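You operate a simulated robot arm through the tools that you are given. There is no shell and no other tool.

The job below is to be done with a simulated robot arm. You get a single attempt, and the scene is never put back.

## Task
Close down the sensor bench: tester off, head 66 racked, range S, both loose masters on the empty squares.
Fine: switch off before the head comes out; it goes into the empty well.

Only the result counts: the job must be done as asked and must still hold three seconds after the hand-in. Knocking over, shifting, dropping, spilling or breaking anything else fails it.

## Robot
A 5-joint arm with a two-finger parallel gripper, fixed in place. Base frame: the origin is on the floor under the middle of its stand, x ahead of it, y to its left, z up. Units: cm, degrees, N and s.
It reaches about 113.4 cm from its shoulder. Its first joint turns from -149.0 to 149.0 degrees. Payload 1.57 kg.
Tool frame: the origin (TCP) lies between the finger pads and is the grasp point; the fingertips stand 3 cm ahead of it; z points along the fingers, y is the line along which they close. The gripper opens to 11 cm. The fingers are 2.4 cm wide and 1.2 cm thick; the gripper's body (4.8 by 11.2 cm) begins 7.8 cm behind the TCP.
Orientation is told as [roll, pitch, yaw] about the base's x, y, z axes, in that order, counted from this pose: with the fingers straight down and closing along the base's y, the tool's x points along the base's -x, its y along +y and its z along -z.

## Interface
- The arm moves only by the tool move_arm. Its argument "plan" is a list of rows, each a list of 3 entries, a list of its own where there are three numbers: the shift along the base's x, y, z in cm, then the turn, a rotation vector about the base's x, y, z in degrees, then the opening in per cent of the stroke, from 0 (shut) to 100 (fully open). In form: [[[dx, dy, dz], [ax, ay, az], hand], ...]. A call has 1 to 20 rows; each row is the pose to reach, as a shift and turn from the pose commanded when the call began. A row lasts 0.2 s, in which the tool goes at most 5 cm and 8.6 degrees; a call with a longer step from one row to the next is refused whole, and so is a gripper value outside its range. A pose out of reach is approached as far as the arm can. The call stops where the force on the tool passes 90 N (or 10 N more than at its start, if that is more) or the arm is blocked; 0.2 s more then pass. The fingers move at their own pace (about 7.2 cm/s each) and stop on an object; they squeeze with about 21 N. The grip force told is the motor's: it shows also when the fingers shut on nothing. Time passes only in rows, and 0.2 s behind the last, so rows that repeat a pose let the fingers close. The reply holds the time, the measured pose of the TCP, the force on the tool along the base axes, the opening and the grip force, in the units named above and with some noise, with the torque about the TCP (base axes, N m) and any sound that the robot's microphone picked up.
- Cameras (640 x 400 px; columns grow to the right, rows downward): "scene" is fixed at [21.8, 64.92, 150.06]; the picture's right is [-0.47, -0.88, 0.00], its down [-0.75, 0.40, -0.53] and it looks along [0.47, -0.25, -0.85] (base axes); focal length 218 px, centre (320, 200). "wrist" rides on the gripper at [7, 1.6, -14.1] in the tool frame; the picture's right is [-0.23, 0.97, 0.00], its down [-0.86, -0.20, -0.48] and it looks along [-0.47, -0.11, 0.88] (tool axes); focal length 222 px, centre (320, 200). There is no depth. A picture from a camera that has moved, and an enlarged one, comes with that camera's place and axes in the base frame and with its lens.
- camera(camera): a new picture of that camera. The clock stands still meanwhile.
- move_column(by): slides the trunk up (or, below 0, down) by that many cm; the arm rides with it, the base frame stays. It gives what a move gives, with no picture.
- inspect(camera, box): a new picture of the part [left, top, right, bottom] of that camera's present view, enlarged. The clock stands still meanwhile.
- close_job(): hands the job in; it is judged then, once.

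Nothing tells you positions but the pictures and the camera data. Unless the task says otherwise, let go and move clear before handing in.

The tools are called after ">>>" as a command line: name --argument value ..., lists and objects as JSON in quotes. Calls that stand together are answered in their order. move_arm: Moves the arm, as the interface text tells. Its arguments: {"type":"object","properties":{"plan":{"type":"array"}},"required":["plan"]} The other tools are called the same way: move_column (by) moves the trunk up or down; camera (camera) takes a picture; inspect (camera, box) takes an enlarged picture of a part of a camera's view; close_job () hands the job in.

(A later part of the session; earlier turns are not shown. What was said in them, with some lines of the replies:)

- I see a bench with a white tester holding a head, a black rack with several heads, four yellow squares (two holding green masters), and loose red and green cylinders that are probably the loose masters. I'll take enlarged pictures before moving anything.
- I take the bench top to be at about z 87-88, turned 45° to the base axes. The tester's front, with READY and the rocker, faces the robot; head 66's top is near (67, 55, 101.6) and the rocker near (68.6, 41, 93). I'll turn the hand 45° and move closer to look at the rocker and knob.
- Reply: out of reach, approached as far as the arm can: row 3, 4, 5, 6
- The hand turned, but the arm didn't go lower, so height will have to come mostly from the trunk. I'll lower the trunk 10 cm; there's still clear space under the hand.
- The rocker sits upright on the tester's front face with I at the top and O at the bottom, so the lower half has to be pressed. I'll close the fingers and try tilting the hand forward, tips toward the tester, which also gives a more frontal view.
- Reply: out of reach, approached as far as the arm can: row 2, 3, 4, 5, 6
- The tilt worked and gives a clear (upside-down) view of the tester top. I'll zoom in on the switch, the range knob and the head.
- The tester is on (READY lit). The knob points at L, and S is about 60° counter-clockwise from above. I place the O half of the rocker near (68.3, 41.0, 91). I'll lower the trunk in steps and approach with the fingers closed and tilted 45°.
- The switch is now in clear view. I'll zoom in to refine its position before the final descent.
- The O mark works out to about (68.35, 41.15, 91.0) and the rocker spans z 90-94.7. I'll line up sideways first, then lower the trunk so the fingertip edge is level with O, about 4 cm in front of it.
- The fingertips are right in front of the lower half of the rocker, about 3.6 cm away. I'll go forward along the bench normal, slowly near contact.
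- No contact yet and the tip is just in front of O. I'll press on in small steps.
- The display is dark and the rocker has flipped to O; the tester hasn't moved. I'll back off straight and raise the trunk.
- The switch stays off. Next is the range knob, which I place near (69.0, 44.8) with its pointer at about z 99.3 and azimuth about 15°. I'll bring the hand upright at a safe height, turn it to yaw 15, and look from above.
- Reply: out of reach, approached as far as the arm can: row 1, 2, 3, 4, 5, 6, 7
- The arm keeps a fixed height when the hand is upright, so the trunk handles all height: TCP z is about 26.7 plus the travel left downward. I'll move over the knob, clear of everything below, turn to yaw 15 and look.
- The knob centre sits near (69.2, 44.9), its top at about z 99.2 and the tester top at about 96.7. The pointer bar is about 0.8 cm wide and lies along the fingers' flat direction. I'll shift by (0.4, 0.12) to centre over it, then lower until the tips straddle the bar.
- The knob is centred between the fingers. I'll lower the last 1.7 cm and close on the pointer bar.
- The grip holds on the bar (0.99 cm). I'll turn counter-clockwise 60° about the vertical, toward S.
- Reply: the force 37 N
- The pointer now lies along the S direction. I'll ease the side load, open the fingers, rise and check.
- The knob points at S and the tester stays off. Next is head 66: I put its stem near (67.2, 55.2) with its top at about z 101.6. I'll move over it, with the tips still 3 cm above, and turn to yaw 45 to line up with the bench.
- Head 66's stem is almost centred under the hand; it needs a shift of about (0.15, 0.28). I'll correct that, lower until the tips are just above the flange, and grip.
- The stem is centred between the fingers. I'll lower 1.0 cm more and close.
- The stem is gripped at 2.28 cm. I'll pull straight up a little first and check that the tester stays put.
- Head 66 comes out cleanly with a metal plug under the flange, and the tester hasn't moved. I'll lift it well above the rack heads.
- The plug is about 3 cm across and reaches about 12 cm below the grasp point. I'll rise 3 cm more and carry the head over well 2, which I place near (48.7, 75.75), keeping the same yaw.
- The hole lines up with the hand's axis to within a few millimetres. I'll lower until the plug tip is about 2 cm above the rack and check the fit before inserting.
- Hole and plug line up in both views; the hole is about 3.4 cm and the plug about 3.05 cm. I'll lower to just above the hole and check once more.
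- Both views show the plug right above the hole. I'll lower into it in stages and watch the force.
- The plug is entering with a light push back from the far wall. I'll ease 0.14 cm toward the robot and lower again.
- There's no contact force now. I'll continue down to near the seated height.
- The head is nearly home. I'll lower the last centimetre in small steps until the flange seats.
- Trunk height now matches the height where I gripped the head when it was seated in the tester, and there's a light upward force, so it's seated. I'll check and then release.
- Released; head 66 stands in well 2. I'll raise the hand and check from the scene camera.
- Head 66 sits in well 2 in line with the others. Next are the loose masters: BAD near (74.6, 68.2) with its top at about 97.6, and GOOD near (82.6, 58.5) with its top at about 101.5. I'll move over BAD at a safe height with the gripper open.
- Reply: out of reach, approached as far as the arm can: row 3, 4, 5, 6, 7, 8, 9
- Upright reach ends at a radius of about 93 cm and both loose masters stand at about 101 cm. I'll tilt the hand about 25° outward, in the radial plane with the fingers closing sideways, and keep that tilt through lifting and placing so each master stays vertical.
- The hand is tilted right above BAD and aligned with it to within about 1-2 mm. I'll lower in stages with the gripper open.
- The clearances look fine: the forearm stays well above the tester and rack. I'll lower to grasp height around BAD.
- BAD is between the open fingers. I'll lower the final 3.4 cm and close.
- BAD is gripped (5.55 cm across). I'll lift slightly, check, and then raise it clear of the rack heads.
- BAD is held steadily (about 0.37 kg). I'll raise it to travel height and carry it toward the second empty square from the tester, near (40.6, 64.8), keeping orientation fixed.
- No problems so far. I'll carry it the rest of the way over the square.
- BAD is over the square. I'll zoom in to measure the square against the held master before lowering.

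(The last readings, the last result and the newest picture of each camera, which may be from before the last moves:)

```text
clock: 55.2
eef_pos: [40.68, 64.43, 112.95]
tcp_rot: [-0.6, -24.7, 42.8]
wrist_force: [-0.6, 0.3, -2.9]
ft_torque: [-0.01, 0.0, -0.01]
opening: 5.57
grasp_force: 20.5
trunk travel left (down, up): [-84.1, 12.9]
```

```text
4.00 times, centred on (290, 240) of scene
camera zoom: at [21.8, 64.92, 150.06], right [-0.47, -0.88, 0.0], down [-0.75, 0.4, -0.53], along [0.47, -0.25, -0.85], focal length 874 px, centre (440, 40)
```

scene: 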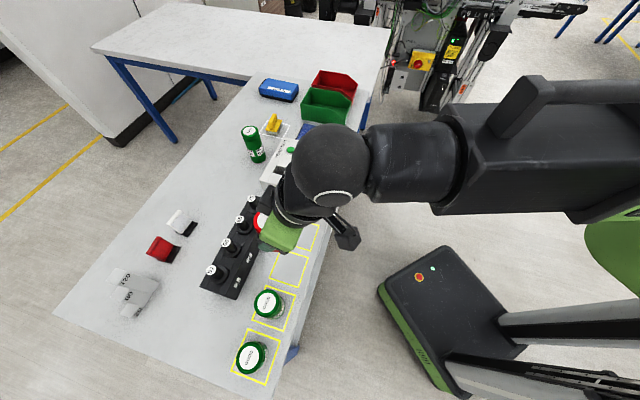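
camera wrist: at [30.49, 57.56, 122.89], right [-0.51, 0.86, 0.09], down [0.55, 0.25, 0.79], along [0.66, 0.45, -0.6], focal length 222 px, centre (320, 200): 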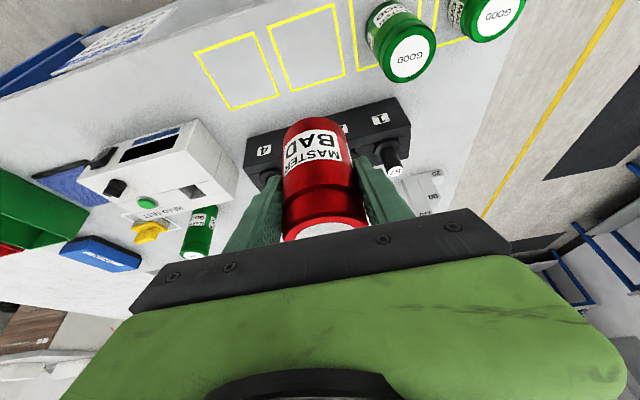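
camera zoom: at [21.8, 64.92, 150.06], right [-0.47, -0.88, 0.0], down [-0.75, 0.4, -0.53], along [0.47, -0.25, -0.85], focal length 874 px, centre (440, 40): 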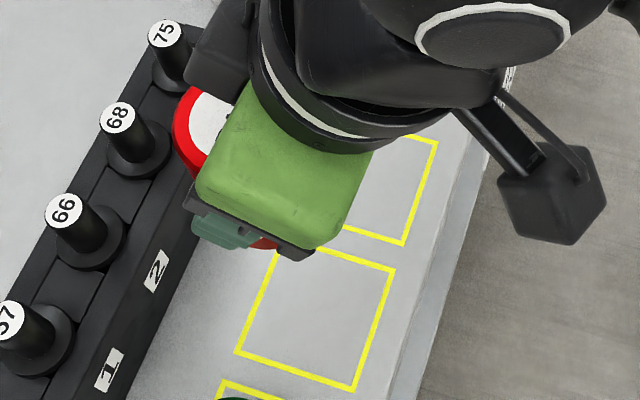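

Comparing the two cameras, the bench top is at about z 88 and the square's centre is about (40.3, 65.3), so I'll shift (-0.35, +0.7). Then I'll lower to just above the bench; at pickup the trunk had 65.1 left downward, which is touch height.

>>> move_arm --plan '[[[-0.2, 0.4, 0], [0, 0, 0], 42], [[-0.35, 0.7, 0], [0, 0, 0], 42], [[-0.35, 0.7, 0], [0, 0, 0], 42]]'

>>> move_column --by -10

>>> camera --camera "wrist"

>>> inspect --camera "scene" --box '[230, 190, 350, 320]'

```text
clock: 56.0
eef_pos: [40.36, 65.07, 112.9]
tcp_rot: [-0.6, -24.7, 42.9]
wrist_force: [0.3, -0.4, -2.5]
ft_torque: [-0.02, 0.0, -0.04]
opening: 5.58
grasp_force: 20.6
trunk travel left (down, up): [-84.1, 12.9]
```

```text
clock: 57.3
eef_pos: [40.43, 65.02, 102.94]
tcp_rot: [-0.5, -24.7, 42.8]
wrist_force: [-0.3, -0.1, -2.7]
ft_torque: [0.02, 0.03, -0.03]
opening: 5.57
grasp_force: 20.9
trunk travel left (down, up): [-74.1, 22.9]
```

```text
taken
camera wrist: at [30.21, 58.23, 112.9], right [-0.51, 0.86, 0.09], down [0.55, 0.25, 0.79], along [0.66, 0.45, -0.6], focal length 222 px, centre (320, 200)
```

wrist: 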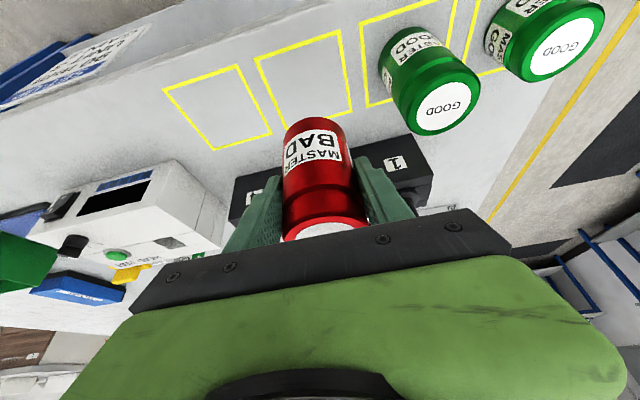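

```text
3.08 times, centred on (290, 255) of scene
camera zoom: at [21.8, 64.92, 150.06], right [-0.47, -0.88, 0.0], down [-0.75, 0.4, -0.53], along [0.47, -0.25, -0.85], focal length 672 px, centre (412, 31)
```

zoom: 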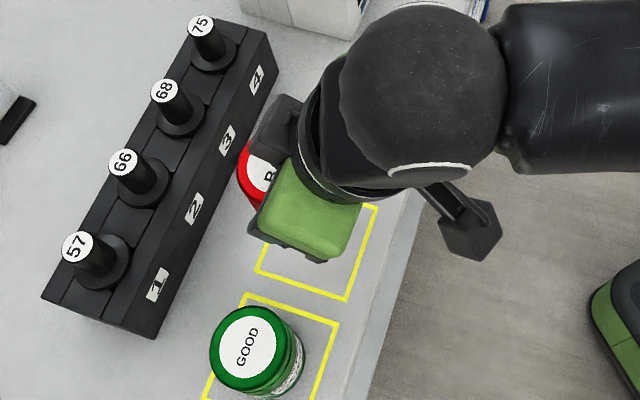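

The square's centre and the master's axis agree to about 0.3 cm. I'll lower to just above the bench.

>>> move_column --by -8.3

>>> camera --camera "wrist"

>>> inspect --camera "scene" --box '[230, 210, 350, 320]'

```text
clock: 58.5
eef_pos: [40.42, 65.13, 94.75]
tcp_rot: [-0.5, -24.7, 42.8]
wrist_force: [-0.2, 0.8, -4.0]
ft_torque: [-0.03, -0.03, -0.04]
opening: 5.56
grasp_force: 21.0
trunk travel left (down, up): [-65.8, 31.2]
```

```text
taken
camera wrist: at [30.21, 58.23, 104.6], right [-0.51, 0.86, 0.09], down [0.55, 0.25, 0.79], along [0.66, 0.45, -0.6], focal length 222 px, centre (320, 200)
```

wrist: 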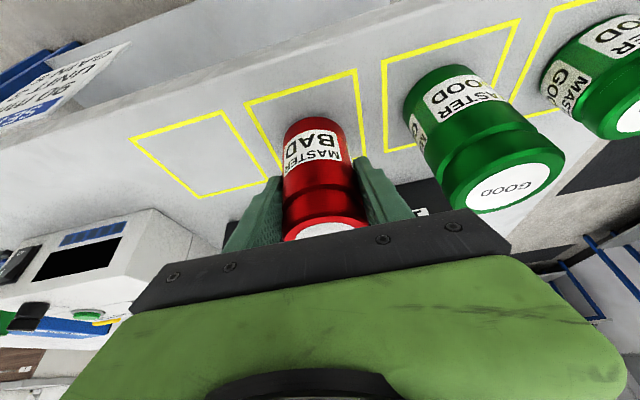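

```text
3.64 times, centred on (290, 265) of scene
camera zoom: at [21.8, 64.92, 150.06], right [-0.47, -0.88, 0.0], down [-0.75, 0.4, -0.53], along [0.47, -0.25, -0.85], focal length 794 px, centre (429, -36)
```

zoom: 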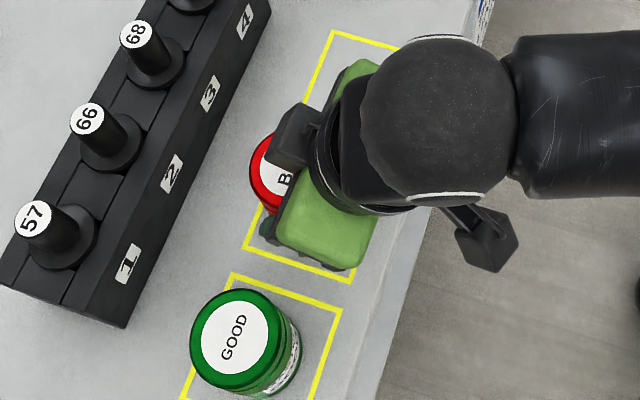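

BAD is about 0.7 cm above the square. I'll nudge it slightly toward the robot to centre it, then set it down.

>>> move_arm --plan '[[[-0.2, -0.15, 0], [0, 0, 0], 42], [[-0.2, -0.15, 0], [0, 0, 0], 42]]'

>>> move_column --by -0.5

>>> move_column --by -0.2

```text
clock: 59.1
eef_pos: [40.27, 64.95, 94.72]
tcp_rot: [-0.6, -24.7, 42.8]
wrist_force: [0.6, 0.4, -3.4]
ft_torque: [0.01, 0.0, -0.02]
opening: 5.56
grasp_force: 20.8
trunk travel left (down, up): [-65.8, 31.2]
```

```text
clock: 59.7
eef_pos: [40.31, 64.95, 94.17]
tcp_rot: [-0.6, -24.8, 42.8]
wrist_force: [0.5, -0.1, -3.8]
ft_torque: [-0.01, 0.02, 0.03]
opening: 5.58
grasp_force: 21.1
trunk travel left (down, up): [-65.3, 31.7]
```

```text
clock: 60.2
eef_pos: [40.33, 64.95, 94.16]
tcp_rot: [-0.6, -24.9, 42.8]
wrist_force: [3.7, 3.9, 16.6]
ft_torque: [0.44, 0.24, -0.14]
opening: 5.57
grasp_force: 20.9
trunk travel left (down, up): [-65.1, 31.9]
```

The master touches the bench. I'll ease up a hair and open the fingers gently.

>>> move_column --by 0.1

>>> move_arm --plan '[[[0, 0, 0], [0, 0, 0], 53], [[0, 0, 0], [0, 0, 0], 60], [[0, 0, 0], [0, 0, 0], 68], [[0, 0, 0], [0, 0, 0], 68]]'

>>> camera --camera "wrist"

```text
clock: 60.7
eef_pos: [40.32, 64.89, 94.06]
tcp_rot: [-0.5, -24.8, 42.7]
wrist_force: [2.0, 2.1, 8.3]
ft_torque: [0.43, 0.0, -0.12]
opening: 5.57
grasp_force: 21.0
trunk travel left (down, up): [-65.2, 31.8]
```

```text
clock: 61.7
eef_pos: [40.23, 65.0, 93.99]
tcp_rot: [-0.5, -24.7, 42.9]
wrist_force: [0.1, 0.3, -0.2]
ft_torque: [-0.02, -0.01, 0.0]
opening: 7.46
grasp_force: 0.0
trunk travel left (down, up): [-65.2, 31.8]
```

```text
taken
camera wrist: at [29.99, 58.06, 104.01], right [-0.51, 0.86, 0.09], down [0.55, 0.25, 0.79], along [0.66, 0.45, -0.6], focal length 222 px, centre (320, 200)
```

wrist: 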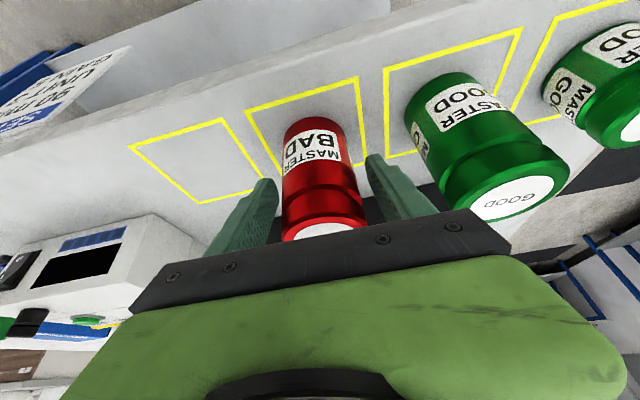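

Released, and BAD stands on the square. I'll rise straight up and check.

>>> move_column --by 21

>>> camera --camera "wrist"

>>> camera --camera "scene"

```text
clock: 63.9
eef_pos: [40.26, 64.97, 115.09]
tcp_rot: [-0.6, -24.7, 42.7]
wrist_force: [0.9, -0.3, -0.2]
ft_torque: [0.02, 0.0, 0.02]
opening: 7.49
grasp_force: 0.0
trunk travel left (down, up): [-86.2, 10.8]
```

```text
taken
camera wrist: at [29.98, 58.07, 125.0], right [-0.51, 0.86, 0.09], down [0.55, 0.25, 0.79], along [0.66, 0.45, -0.6], focal length 222 px, centre (320, 200)
```

wrist: 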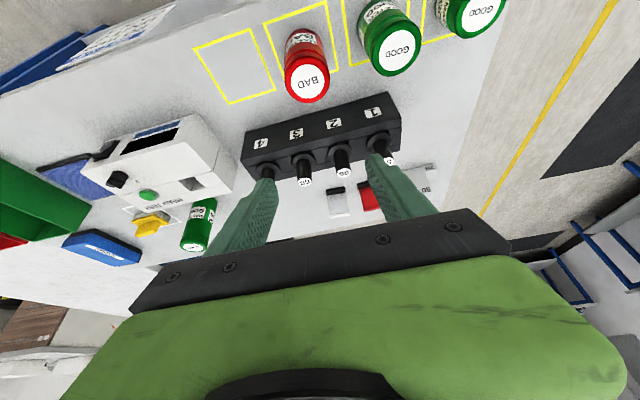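

```text
taken
```

scene: 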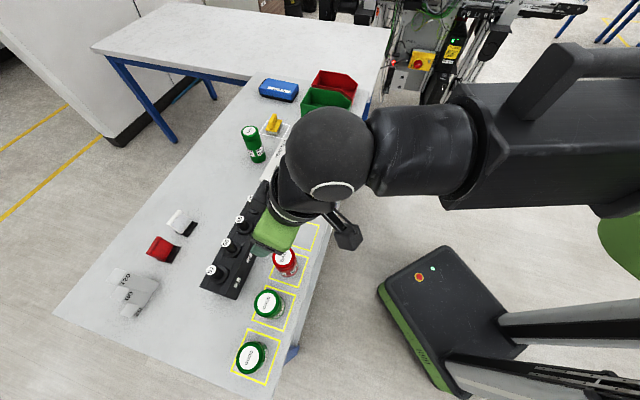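

BAD stands in the square. I'll zoom in to confirm it lies fully inside the lines.

>>> inspect --camera "wrist" --box '[180, 0, 440, 120]'

>>> inspect --camera "scene" --box '[240, 210, 340, 330]'

```text
2.46 times, centred on (310, 60) of wrist
camera zoom: at [29.98, 58.07, 125.0], right [-0.51, 0.86, 0.09], down [0.55, 0.25, 0.79], along [0.66, 0.45, -0.6], focal length 547 px, centre (345, 545)
```

zoom: 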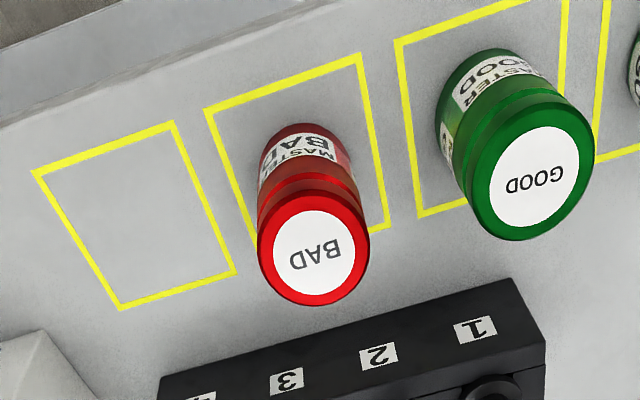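

```text
3.33 times, centred on (290, 270) of scene
camera zoom: at [21.8, 64.92, 150.06], right [-0.47, -0.88, 0.0], down [-0.75, 0.4, -0.53], along [0.47, -0.25, -0.85], focal length 728 px, centre (420, -33)
```

zoom: 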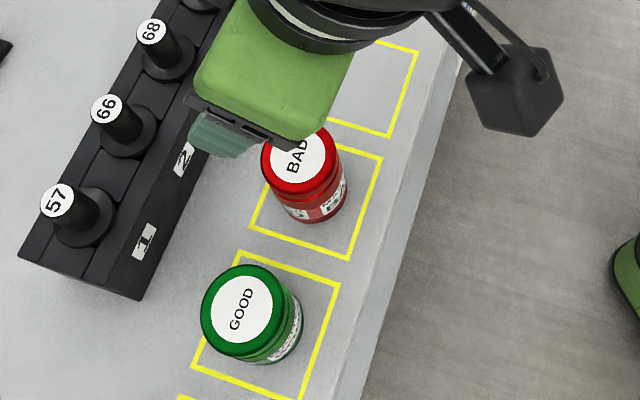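

BAD is well inside its square. Next is the loose GOOD master near (82.5, 59.0), top at about z 101.7. I'll move over it at travel height, turning the tilt plane by -7° so it stays radial.

>>> move_arm --plan '[[[3, -0.4, 0], [0, 0, 0], 75], [[7.5, -1.1, 0], [0, 0, -1], 80], [[12, -1.8, 0], [0, 0, -2], 80], [[16.5, -2.4, 0], [0, 0, -3], 80], [[21, -3.1, 0], [0, 0, -4], 80], [[25.5, -3.7, 0], [0, 0, -5], 80], [[30, -4.4, 0], [0, 0, -6], 80], [[34.5, -5, 0], [0, 0, -7.2], 80], [[38.5, -5.6, 0], [0, 0, -7.2], 80], [[41.4, -6.1, 0], [0, 0, -7.2], 80], [[42.4, -6.2, 0], [0, 0, -7.2], 80], [[42.4, -6.2, 0], [0, 0, -7.2], 80]]'

>>> camera --camera "wrist"

>>> inspect --camera "wrist" --box '[220, 30, 420, 200]'

>>> inspect --camera "scene" --box '[200, 60, 340, 190]'

```text
clock: 66.5
eef_pos: [82.78, 58.61, 115.12]
tcp_rot: [-0.5, -24.7, 35.6]
wrist_force: [0.2, -1.4, 0.4]
ft_torque: [-0.04, 0.01, 0.01]
opening: 8.81
grasp_force: 0.0
trunk travel left (down, up): [-86.2, 10.8]
```

```text
taken
camera wrist: at [71.66, 53.22, 125.01], right [-0.4, 0.91, 0.09], down [0.58, 0.18, 0.79], along [0.71, 0.36, -0.6], focal length 222 px, centre (320, 200)
```

wrist: 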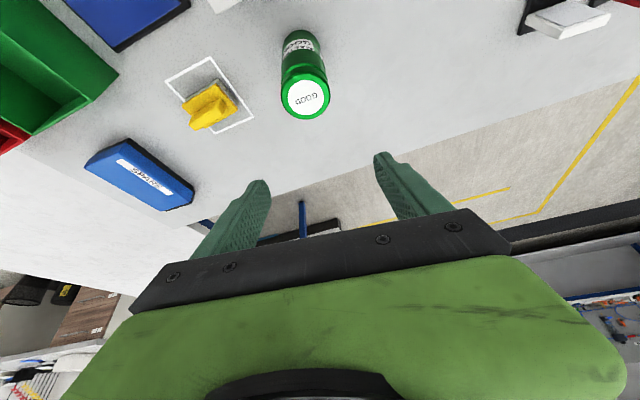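

```text
2.35 times, centred on (320, 115) of wrist
camera zoom: at [71.66, 53.22, 125.01], right [-0.4, 0.91, 0.09], down [0.58, 0.18, 0.79], along [0.71, 0.36, -0.6], focal length 523 px, centre (320, 400)
```

zoom: 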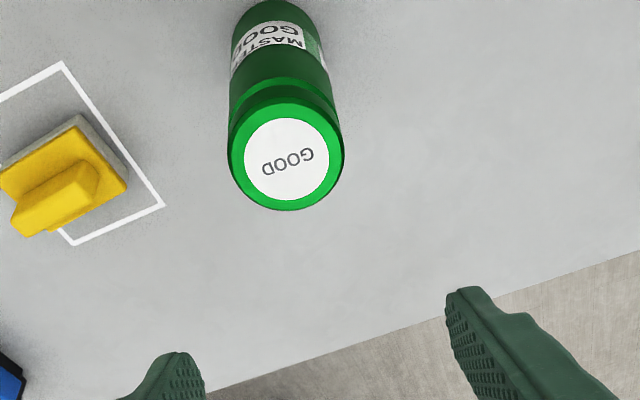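

```text
3.08 times, centred on (270, 125) of scene
camera zoom: at [21.8, 64.92, 150.06], right [-0.47, -0.88, 0.0], down [-0.75, 0.4, -0.53], along [0.47, -0.25, -0.85], focal length 672 px, centre (474, 431)
```

zoom: 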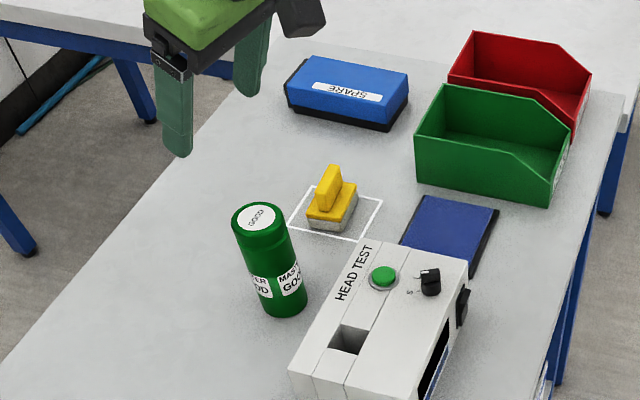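

The hand is over GOOD within about 3 mm. I'll correct by (0.15, -0.22) and lower in stages.

>>> move_arm --plan '[[[0.15, -0.22, 0], [0, 0, 0], 80], [[0.15, -0.22, 0], [0, 0, 0], 80]]'

>>> move_column --by -10

>>> camera --camera "wrist"

>>> inspect --camera "scene" --box '[200, 60, 340, 190]'

```text
clock: 67.1
eef_pos: [82.81, 58.53, 115.04]
tcp_rot: [-0.5, -24.7, 35.6]
wrist_force: [-0.3, -0.2, -0.4]
ft_torque: [0.02, 0.0, 0.0]
opening: 8.82
grasp_force: 0.0
trunk travel left (down, up): [-86.2, 10.8]
```

```text
clock: 68.5
eef_pos: [82.89, 58.55, 105.0]
tcp_rot: [-0.5, -24.7, 35.7]
wrist_force: [0.4, -0.1, 0.9]
ft_torque: [-0.01, 0.02, 0.01]
opening: 8.79
grasp_force: 0.0
trunk travel left (down, up): [-76.2, 20.8]
```

```text
taken
camera wrist: at [71.78, 53.01, 115.02], right [-0.4, 0.91, 0.09], down [0.58, 0.18, 0.79], along [0.71, 0.36, -0.6], focal length 222 px, centre (320, 200)
```

wrist: 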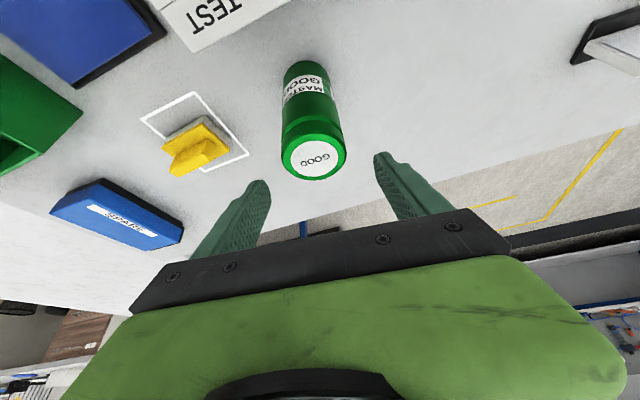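

```text
3.08 times, centred on (270, 125) of scene
camera zoom: at [21.8, 64.92, 150.06], right [-0.47, -0.88, 0.0], down [-0.75, 0.4, -0.53], along [0.47, -0.25, -0.85], focal length 672 px, centre (474, 431)
```

zoom: 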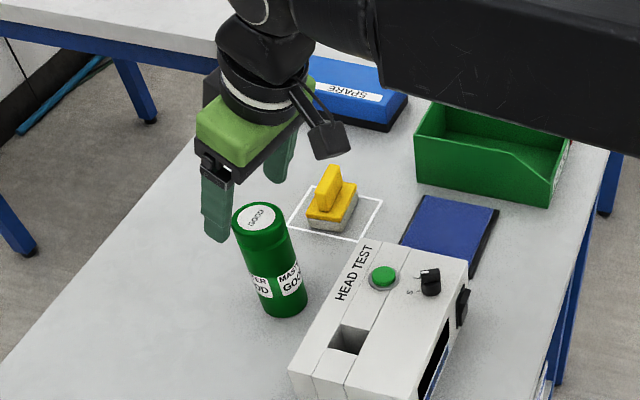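

GOOD is well centred. I'll lower to grasp height and close.

>>> move_column --by -8.2

>>> camera --camera "wrist"

>>> move_arm --plan '[[[0, 0, 0], [0, 0, 0], 65], [[0, 0, 0], [0, 0, 0], 55], [[0, 0, 0], [0, 0, 0], 45], [[0, 0, 0], [0, 0, 0], 40], [[0, 0, 0], [0, 0, 0], 40]]'

>>> camera --camera "wrist"

```text
clock: 69.7
eef_pos: [82.78, 58.54, 96.87]
tcp_rot: [-0.5, -24.7, 35.5]
wrist_force: [0.2, 0.7, -1.2]
ft_torque: [0.0, 0.03, 0.01]
opening: 8.79
grasp_force: 0.0
trunk travel left (down, up): [-68.0, 29.0]
```

```text
taken
camera wrist: at [71.78, 53.01, 106.82], right [-0.4, 0.91, 0.09], down [0.58, 0.18, 0.79], along [0.71, 0.36, -0.6], focal length 222 px, centre (320, 200)
```

wrist: 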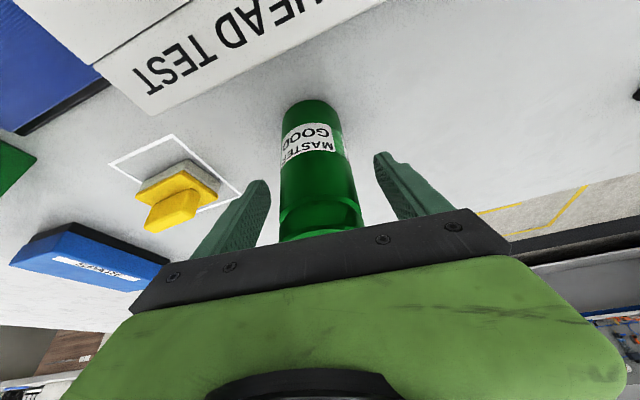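

```text
clock: 70.8
eef_pos: [82.89, 58.63, 96.82]
tcp_rot: [-0.5, -24.7, 35.6]
wrist_force: [0.9, -1.3, 0.3]
ft_torque: [0.04, -0.02, -0.02]
opening: 5.55
grasp_force: 21.2
trunk travel left (down, up): [-68.0, 29.0]
```

```text
taken
camera wrist: at [71.8, 53.0, 106.82], right [-0.4, 0.91, 0.09], down [0.58, 0.18, 0.79], along [0.71, 0.36, -0.6], focal length 222 px, centre (320, 200)
```

wrist: 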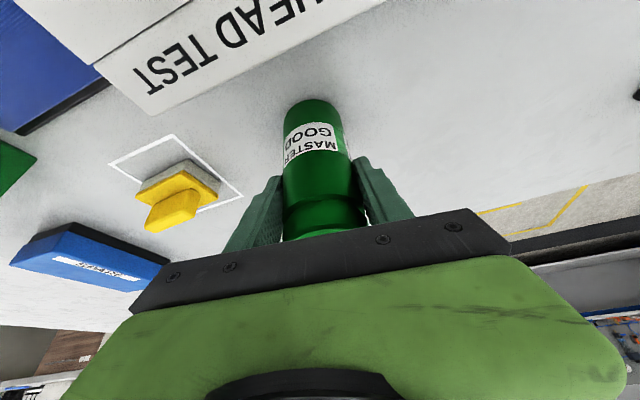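

GOOD is gripped at 5.55 cm. I'll lift it, check, and raise it to travel height.

>>> move_column --by 2

>>> camera --camera "wrist"

>>> move_column --by 18

>>> camera --camera "wrist"

```text
clock: 71.5
eef_pos: [82.81, 58.56, 98.83]
tcp_rot: [-0.6, -24.6, 35.6]
wrist_force: [-0.2, 0.1, -4.0]
ft_torque: [-0.02, 0.02, -0.01]
opening: 5.52
grasp_force: 20.9
trunk travel left (down, up): [-70.0, 27.0]
```

```text
taken
camera wrist: at [71.82, 53.05, 108.77], right [-0.4, 0.91, 0.09], down [0.58, 0.18, 0.79], along [0.71, 0.36, -0.6], focal length 222 px, centre (320, 200)
```

wrist: 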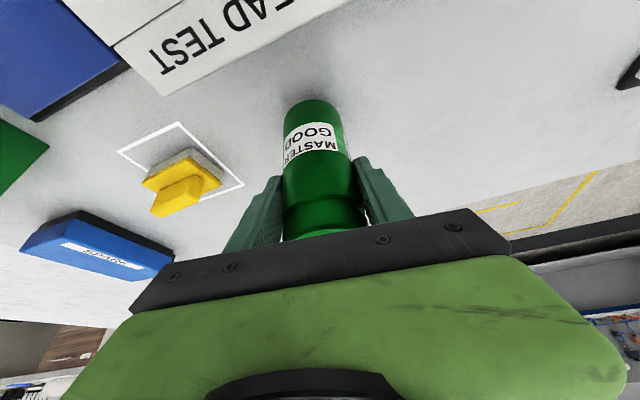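

```text
clock: 73.5
eef_pos: [82.93, 58.55, 116.82]
tcp_rot: [-0.5, -24.7, 35.6]
wrist_force: [-0.2, -0.4, -4.1]
ft_torque: [-0.01, 0.04, -0.01]
opening: 5.55
grasp_force: 20.6
trunk travel left (down, up): [-88.0, 9.0]
```

```text
taken
camera wrist: at [71.83, 53.06, 126.76], right [-0.4, 0.91, 0.09], down [0.58, 0.18, 0.79], along [0.71, 0.36, -0.6], focal length 222 px, centre (320, 200)
```

wrist: 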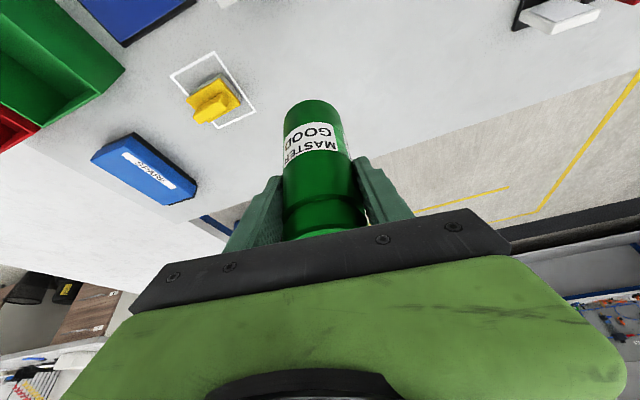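

GOOD hangs steadily. The last empty square's centre is about (47.95, 57.75); I'll carry GOOD there at travel height with fixed orientation.

>>> move_arm --plan '[[[-2, -0.1, 0], [0, 0, 0], 40], [[-5.5, -0.2, 0], [0, 0, 0], 40], [[-9.5, -0.3, 0], [0, 0, 0], 40], [[-13.5, -0.4, 0], [0, 0, 0], 40], [[-17.5, -0.6, 0], [0, 0, 0], 40], [[-21.5, -0.7, 0], [0, 0, 0], 40], [[-25.5, -0.8, 0], [0, 0, 0], 40], [[-29.5, -1, 0], [0, 0, 0], 40], [[-33, -1.1, 0], [0, 0, 0], 40], [[-34.8, -1.15, 0], [0, 0, 0], 40], [[-34.8, -1.15, 0], [0, 0, 0], 40]]'

>>> camera --camera "wrist"

>>> inspect --camera "wrist" --box '[180, 0, 400, 150]'

>>> camera --camera "scene"

```text
clock: 75.9
eef_pos: [48.06, 57.71, 116.86]
tcp_rot: [-0.5, -24.8, 35.7]
wrist_force: [0.3, 0.1, -4.6]
ft_torque: [0.02, -0.01, -0.02]
opening: 5.55
grasp_force: 21.2
trunk travel left (down, up): [-88.0, 9.0]
```

```text
taken
camera wrist: at [37.06, 51.99, 126.79], right [-0.4, 0.91, 0.09], down [0.58, 0.18, 0.79], along [0.71, 0.36, -0.6], focal length 222 px, centre (320, 200)
```

wrist: 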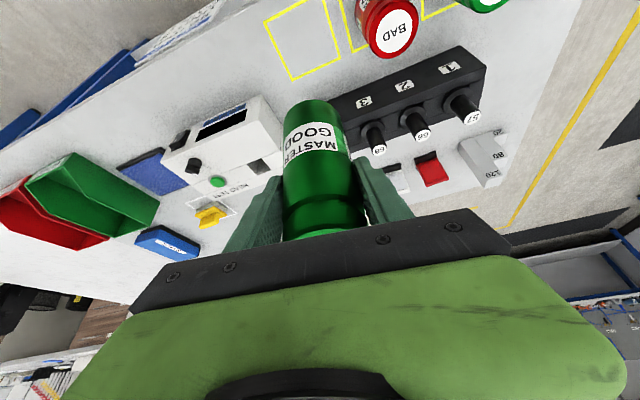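

```text
2.67 times, centred on (290, 75) of wrist
camera zoom: at [37.06, 51.99, 126.79], right [-0.4, 0.91, 0.09], down [0.58, 0.18, 0.79], along [0.71, 0.36, -0.6], focal length 592 px, centre (400, 533)
```

zoom: 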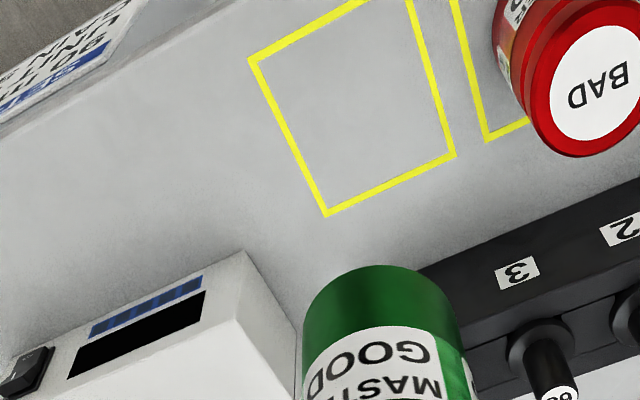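

```text
taken
```

scene: 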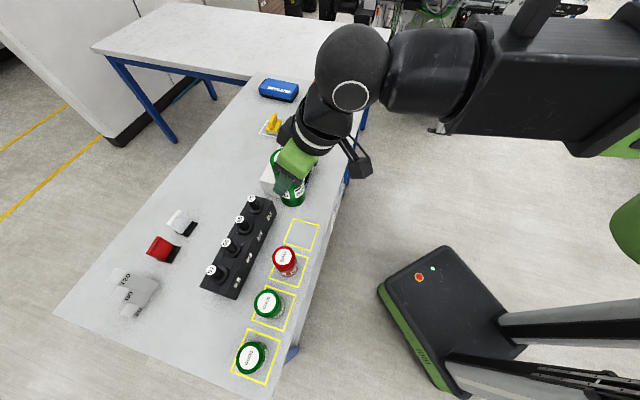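

The hand axis matches the square's centre to about 0.3 cm. I'll lower in stages; the touch height for this grasp is 68.0 left downward.

>>> move_column --by -12

>>> camera --camera "wrist"

>>> inspect --camera "scene" --box '[240, 180, 340, 290]'

```text
clock: 77.4
eef_pos: [48.1, 57.5, 104.84]
tcp_rot: [-0.6, -24.7, 35.7]
wrist_force: [0.9, -0.7, -4.4]
ft_torque: [0.01, -0.02, 0.01]
opening: 5.55
grasp_force: 21.2
trunk travel left (down, up): [-76.0, 21.0]
```

```text
taken
camera wrist: at [37.07, 51.97, 114.8], right [-0.4, 0.91, 0.09], down [0.58, 0.18, 0.79], along [0.71, 0.36, -0.6], focal length 222 px, centre (320, 200)
```

wrist: 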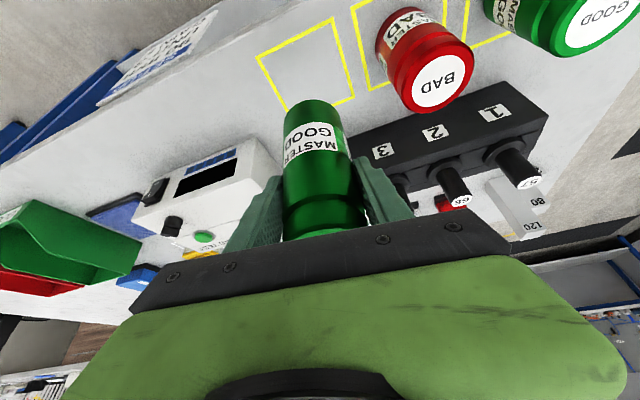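

```text
3.64 times, centred on (290, 235) of scene
camera zoom: at [21.8, 64.92, 150.06], right [-0.47, -0.88, 0.0], down [-0.75, 0.4, -0.53], along [0.47, -0.25, -0.85], focal length 794 px, centre (429, 73)
```

zoom: 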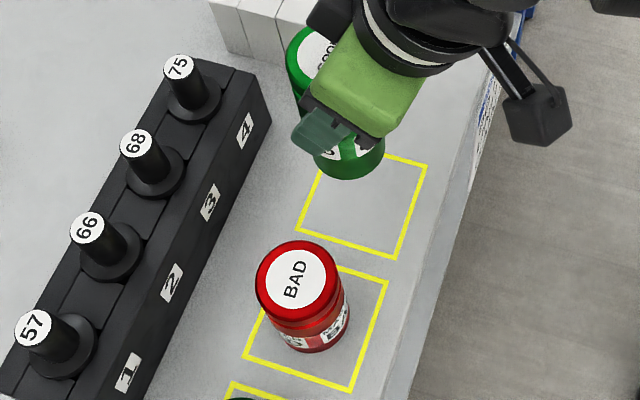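

The descent is clear. I'll lower to just above the bench.

>>> move_column --by -7.2

>>> camera --camera "wrist"

>>> inspect --camera "scene" --box '[250, 190, 340, 280]'

>>> inspect --camera "wrist" --box '[230, 60, 400, 200]'

```text
clock: 78.5
eef_pos: [48.02, 57.53, 97.73]
tcp_rot: [-0.5, -24.7, 35.6]
wrist_force: [-0.3, -0.1, -4.3]
ft_torque: [-0.03, 0.04, -0.02]
opening: 5.53
grasp_force: 21.2
trunk travel left (down, up): [-68.8, 28.2]
```

```text
taken
camera wrist: at [37.07, 51.96, 107.6], right [-0.4, 0.91, 0.09], down [0.58, 0.18, 0.79], along [0.71, 0.36, -0.6], focal length 222 px, centre (320, 200)
```

wrist: 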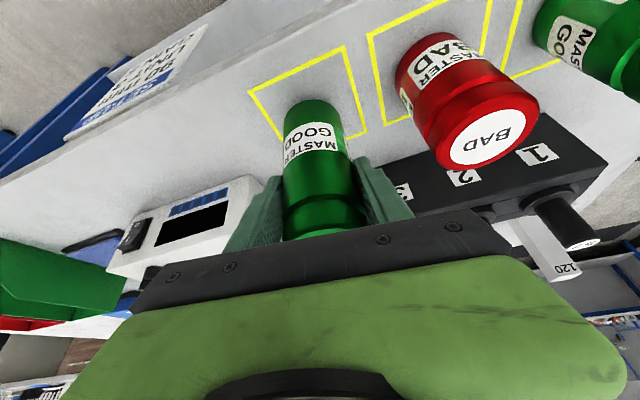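

```text
4.44 times, centred on (295, 235) of scene
camera zoom: at [21.8, 64.92, 150.06], right [-0.47, -0.88, 0.0], down [-0.75, 0.4, -0.53], along [0.47, -0.25, -0.85], focal length 971 px, centre (431, 44)
```

zoom: 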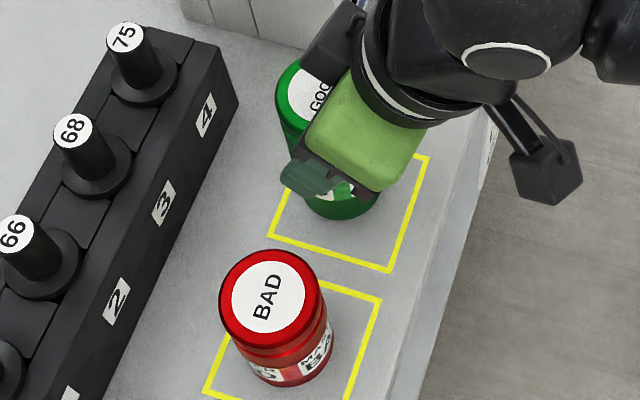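

```text
2.86 times, centred on (315, 130) of wrist
camera zoom: at [37.07, 51.96, 107.6], right [-0.4, 0.91, 0.09], down [0.58, 0.18, 0.79], along [0.71, 0.36, -0.6], focal length 635 px, centre (334, 400)
```

zoom: 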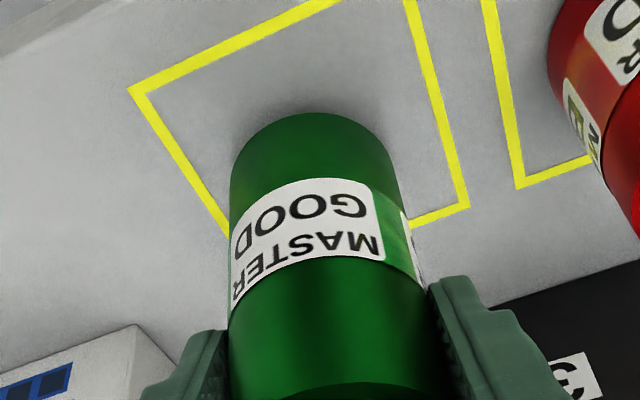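

GOOD is centred over the square within about 0.4 cm in both views. I'll set it down.

>>> move_column --by -0.6

>>> move_column --by -0.15

```text
clock: 79.1
eef_pos: [48.04, 57.53, 97.12]
tcp_rot: [-0.5, -24.7, 35.6]
wrist_force: [-0.4, 0.0, -3.9]
ft_torque: [0.0, 0.03, -0.01]
opening: 5.57
grasp_force: 20.7
trunk travel left (down, up): [-68.2, 28.8]
```

```text
clock: 79.6
eef_pos: [48.11, 57.47, 96.97]
tcp_rot: [-0.5, -24.8, 35.6]
wrist_force: [-0.4, -0.7, -4.3]
ft_torque: [-0.03, -0.02, 0.02]
opening: 5.51
grasp_force: 21.3
trunk travel left (down, up): [-68.1, 28.9]
```

>>> move_column --by -0.1

```text
clock: 80.1
eef_pos: [48.14, 57.58, 96.99]
tcp_rot: [-0.5, -24.8, 35.6]
wrist_force: [1.6, 1.2, 5.9]
ft_torque: [0.35, 0.08, -0.08]
opening: 5.52
grasp_force: 21.0
trunk travel left (down, up): [-68.0, 29.0]
```

The upward force shows GOOD is touching the bench. I'll open gently and rise.

>>> move_arm --plan '[[[0, 0, 0], [0, 0, 0], 53], [[0, 0, 0], [0, 0, 0], 60], [[0, 0, 0], [0, 0, 0], 68], [[0, 0, 0], [0, 0, 0], 68]]'

>>> camera --camera "wrist"

>>> move_column --by 20

>>> camera --camera "wrist"

>>> camera --camera "scene"

```text
clock: 81.1
eef_pos: [48.1, 57.54, 96.87]
tcp_rot: [-0.4, -24.7, 35.6]
wrist_force: [0.9, 0.1, -0.8]
ft_torque: [0.01, 0.02, 0.01]
opening: 7.49
grasp_force: 0.0
trunk travel left (down, up): [-68.0, 29.0]
```

```text
taken
camera wrist: at [37.05, 51.95, 106.76], right [-0.4, 0.91, 0.09], down [0.58, 0.18, 0.79], along [0.71, 0.36, -0.6], focal length 222 px, centre (320, 200)
```

wrist: 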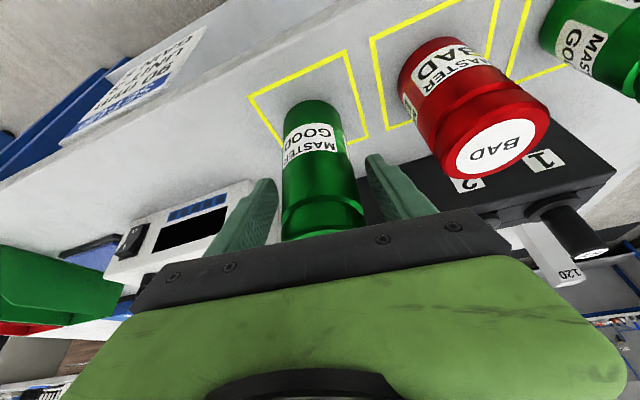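

```text
clock: 83.3
eef_pos: [48.06, 57.57, 116.81]
tcp_rot: [-0.5, -24.7, 35.6]
wrist_force: [0.2, 0.3, 0.1]
ft_torque: [0.03, 0.0, -0.01]
opening: 7.47
grasp_force: 0.0
trunk travel left (down, up): [-88.0, 9.0]
```

```text
taken
camera wrist: at [37.05, 51.96, 126.75], right [-0.4, 0.91, 0.09], down [0.58, 0.18, 0.79], along [0.71, 0.36, -0.6], focal length 222 px, centre (320, 200)
```

wrist: 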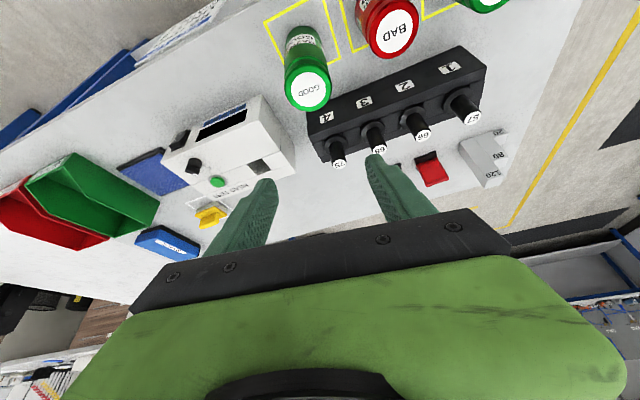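

```text
taken
```

scene: 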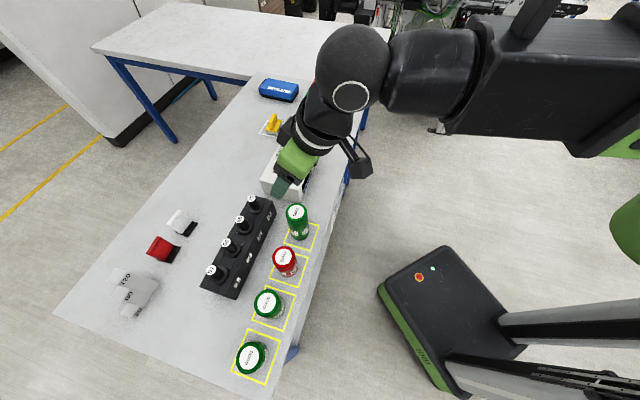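

Both masters stand on their squares. I'll move the arm clear toward the robot's right at height and then check everything.

>>> move_arm --plan '[[[2, -3.5, 0], [0, 0, 0], 68], [[4.3, -7.2, 0], [0, 0, 0], 68], [[6.6, -11, 0], [0, 0, 0], 68], [[9, -14.8, 0], [0, 0, 0], 68], [[11.3, -18.5, 0], [0, 0, 0], 68], [[13, -21.5, 0], [0, 0, 0], 68], [[13, -21.5, 0], [0, 0, 0], 68]]'

>>> camera --camera "scene"

>>> inspect --camera "scene" --box '[230, 190, 340, 390]'

>>> inspect --camera "scene" --box '[220, 110, 350, 210]'

>>> inspect --camera "scene" --box '[190, 180, 290, 300]'

>>> camera --camera "wrist"

```text
clock: 84.9
eef_pos: [60.87, 36.0, 116.95]
tcp_rot: [-0.6, -24.6, 35.6]
wrist_force: [0.1, 0.9, -0.9]
ft_torque: [0.02, 0.04, 0.03]
opening: 7.47
grasp_force: 0.1
out of reach, approached as far as the arm can: row 5
trunk travel left (down, up): [-88.0, 9.0]
```

```text
taken
```

scene: 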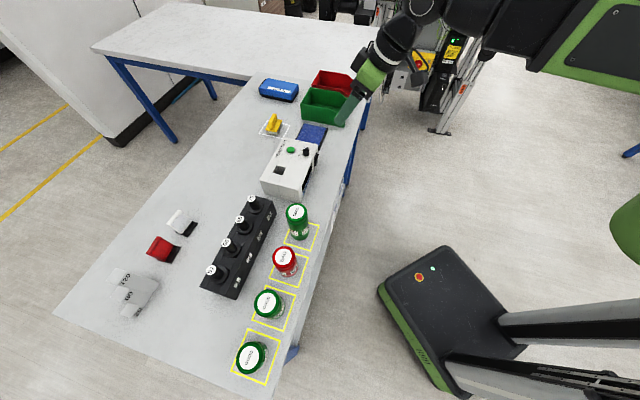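

```text
2.00 times, centred on (285, 290) of scene
camera zoom: at [21.8, 64.92, 150.06], right [-0.47, -0.88, 0.0], down [-0.75, 0.4, -0.53], along [0.47, -0.25, -0.85], focal length 437 px, centre (390, 20)
```

zoom: 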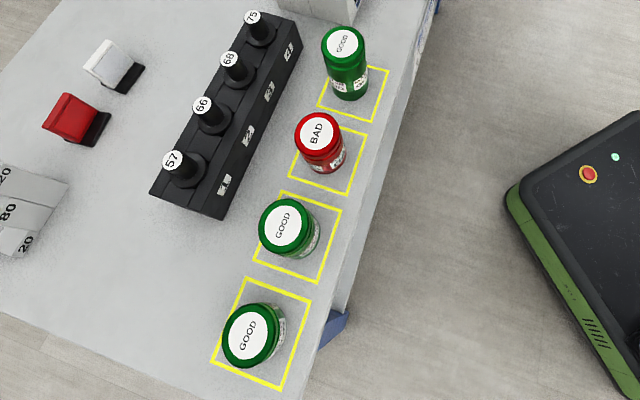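

```text
4.00 times, centred on (285, 160) of scene
camera zoom: at [21.8, 64.92, 150.06], right [-0.47, -0.88, 0.0], down [-0.75, 0.4, -0.53], along [0.47, -0.25, -0.85], focal length 874 px, centre (460, 360)
```

zoom: 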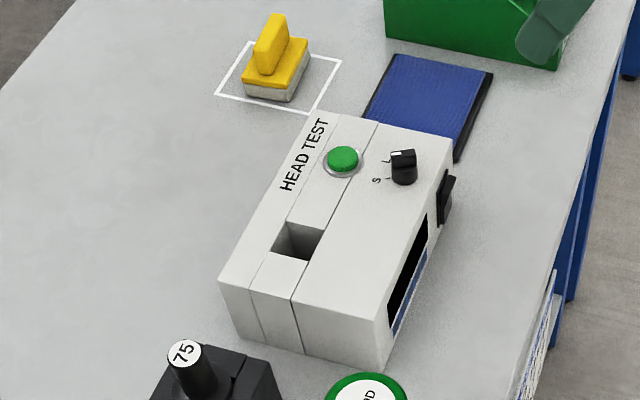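

```text
3.33 times, centred on (240, 240) of scene
camera zoom: at [21.8, 64.92, 150.06], right [-0.47, -0.88, 0.0], down [-0.75, 0.4, -0.53], along [0.47, -0.25, -0.85], focal length 728 px, centre (587, 67)
```

zoom: 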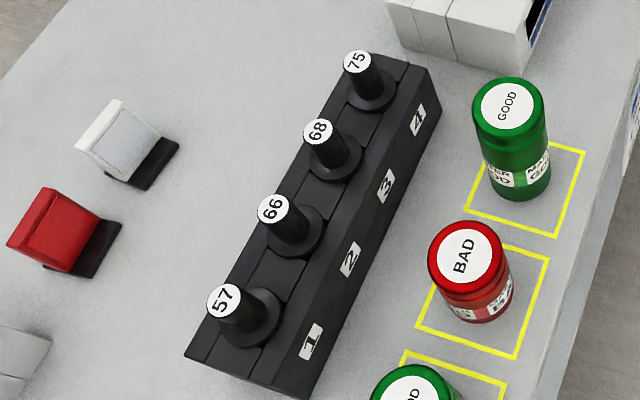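

```text
taken
camera wrist: at [49.84, 30.52, 126.76], right [-0.4, 0.91, 0.09], down [0.58, 0.18, 0.79], along [0.71, 0.36, -0.6], focal length 222 px, centre (320, 200)
```

wrist: 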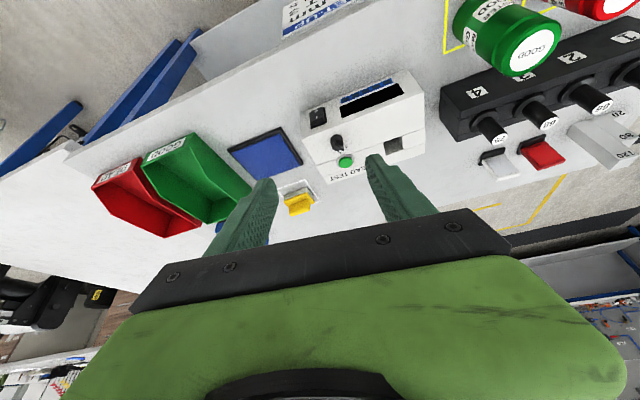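

Everything looks in place. I'll double-check the knob, switch and rack seating up close before handing in.

>>> inspect --camera "scene" --box '[295, 138, 335, 168]'

>>> inspect --camera "wrist" --box '[295, 80, 425, 180]'

>>> inspect --camera "scene" --box '[270, 195, 330, 245]'

>>> inspect --camera "scene" --box '[200, 190, 280, 300]'

```text
13.33 times, centred on (315, 153) of scene
camera zoom: at [21.8, 64.92, 150.06], right [-0.47, -0.88, 0.0], down [-0.75, 0.4, -0.53], along [0.47, -0.25, -0.85], focal length 2912 px, centre (387, 827)
```

zoom: 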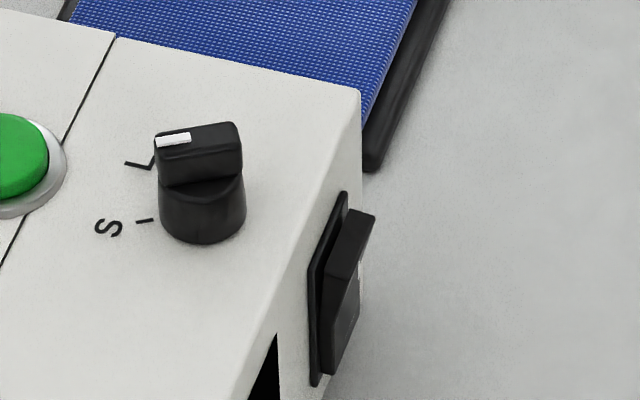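

```text
4.00 times, centred on (360, 130) of wrist
camera zoom: at [49.84, 30.52, 126.76], right [-0.4, 0.91, 0.09], down [0.58, 0.18, 0.79], along [0.71, 0.36, -0.6], focal length 888 px, centre (160, 480)
```

zoom: 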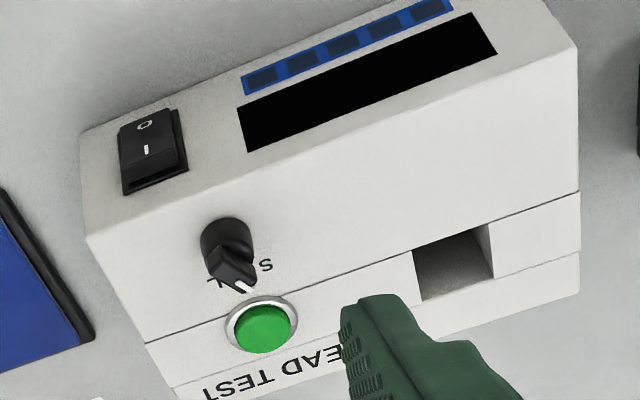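

```text
8.00 times, centred on (300, 220) of scene
camera zoom: at [21.8, 64.92, 150.06], right [-0.47, -0.88, 0.0], down [-0.75, 0.4, -0.53], along [0.47, -0.25, -0.85], focal length 1747 px, centre (480, 40)
```

zoom: 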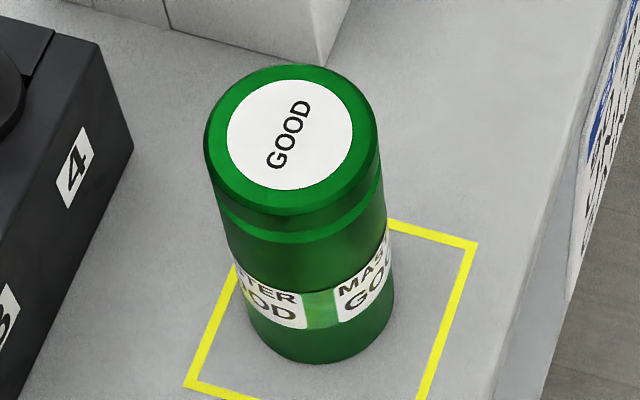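

```text
3.64 times, centred on (240, 245) of scene
camera zoom: at [21.8, 64.92, 150.06], right [-0.47, -0.88, 0.0], down [-0.75, 0.4, -0.53], along [0.47, -0.25, -0.85], focal length 794 px, centre (611, 36)
```

zoom: 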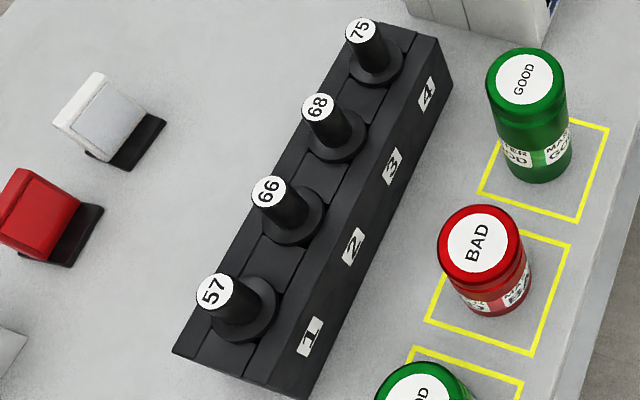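

The tester is dark with the rocker on O, and the knob points at S (about 75°, matching the S tick). Head 66 is seated level in well 2, and both masters stand inside the formerly empty squares. The arm is clear, so I'm handing in.

>>> close_job

```text
The job is handed in.
```

The bench is closed down and I've handed the job in. No result came back, so this is what the last pictures showed.

- **Tester:** it was switched off before the head came out. The display is dark and the rocker is on O.
- **Range:** the knob points at S. I turned it 60°, and its angle matches the S tick to within a few degrees.
- **Head 66:** it sits in well 2, which was the empty one, level with the other three heads.
- **Masters:** BAD and GOOD each stand upright inside one of the two empty squares, GOOD in the one next to the tester. Each is within about half a centimetre of its square's centre.

In the pictures nothing else was knocked or shifted, and the arm is clear of the bench.
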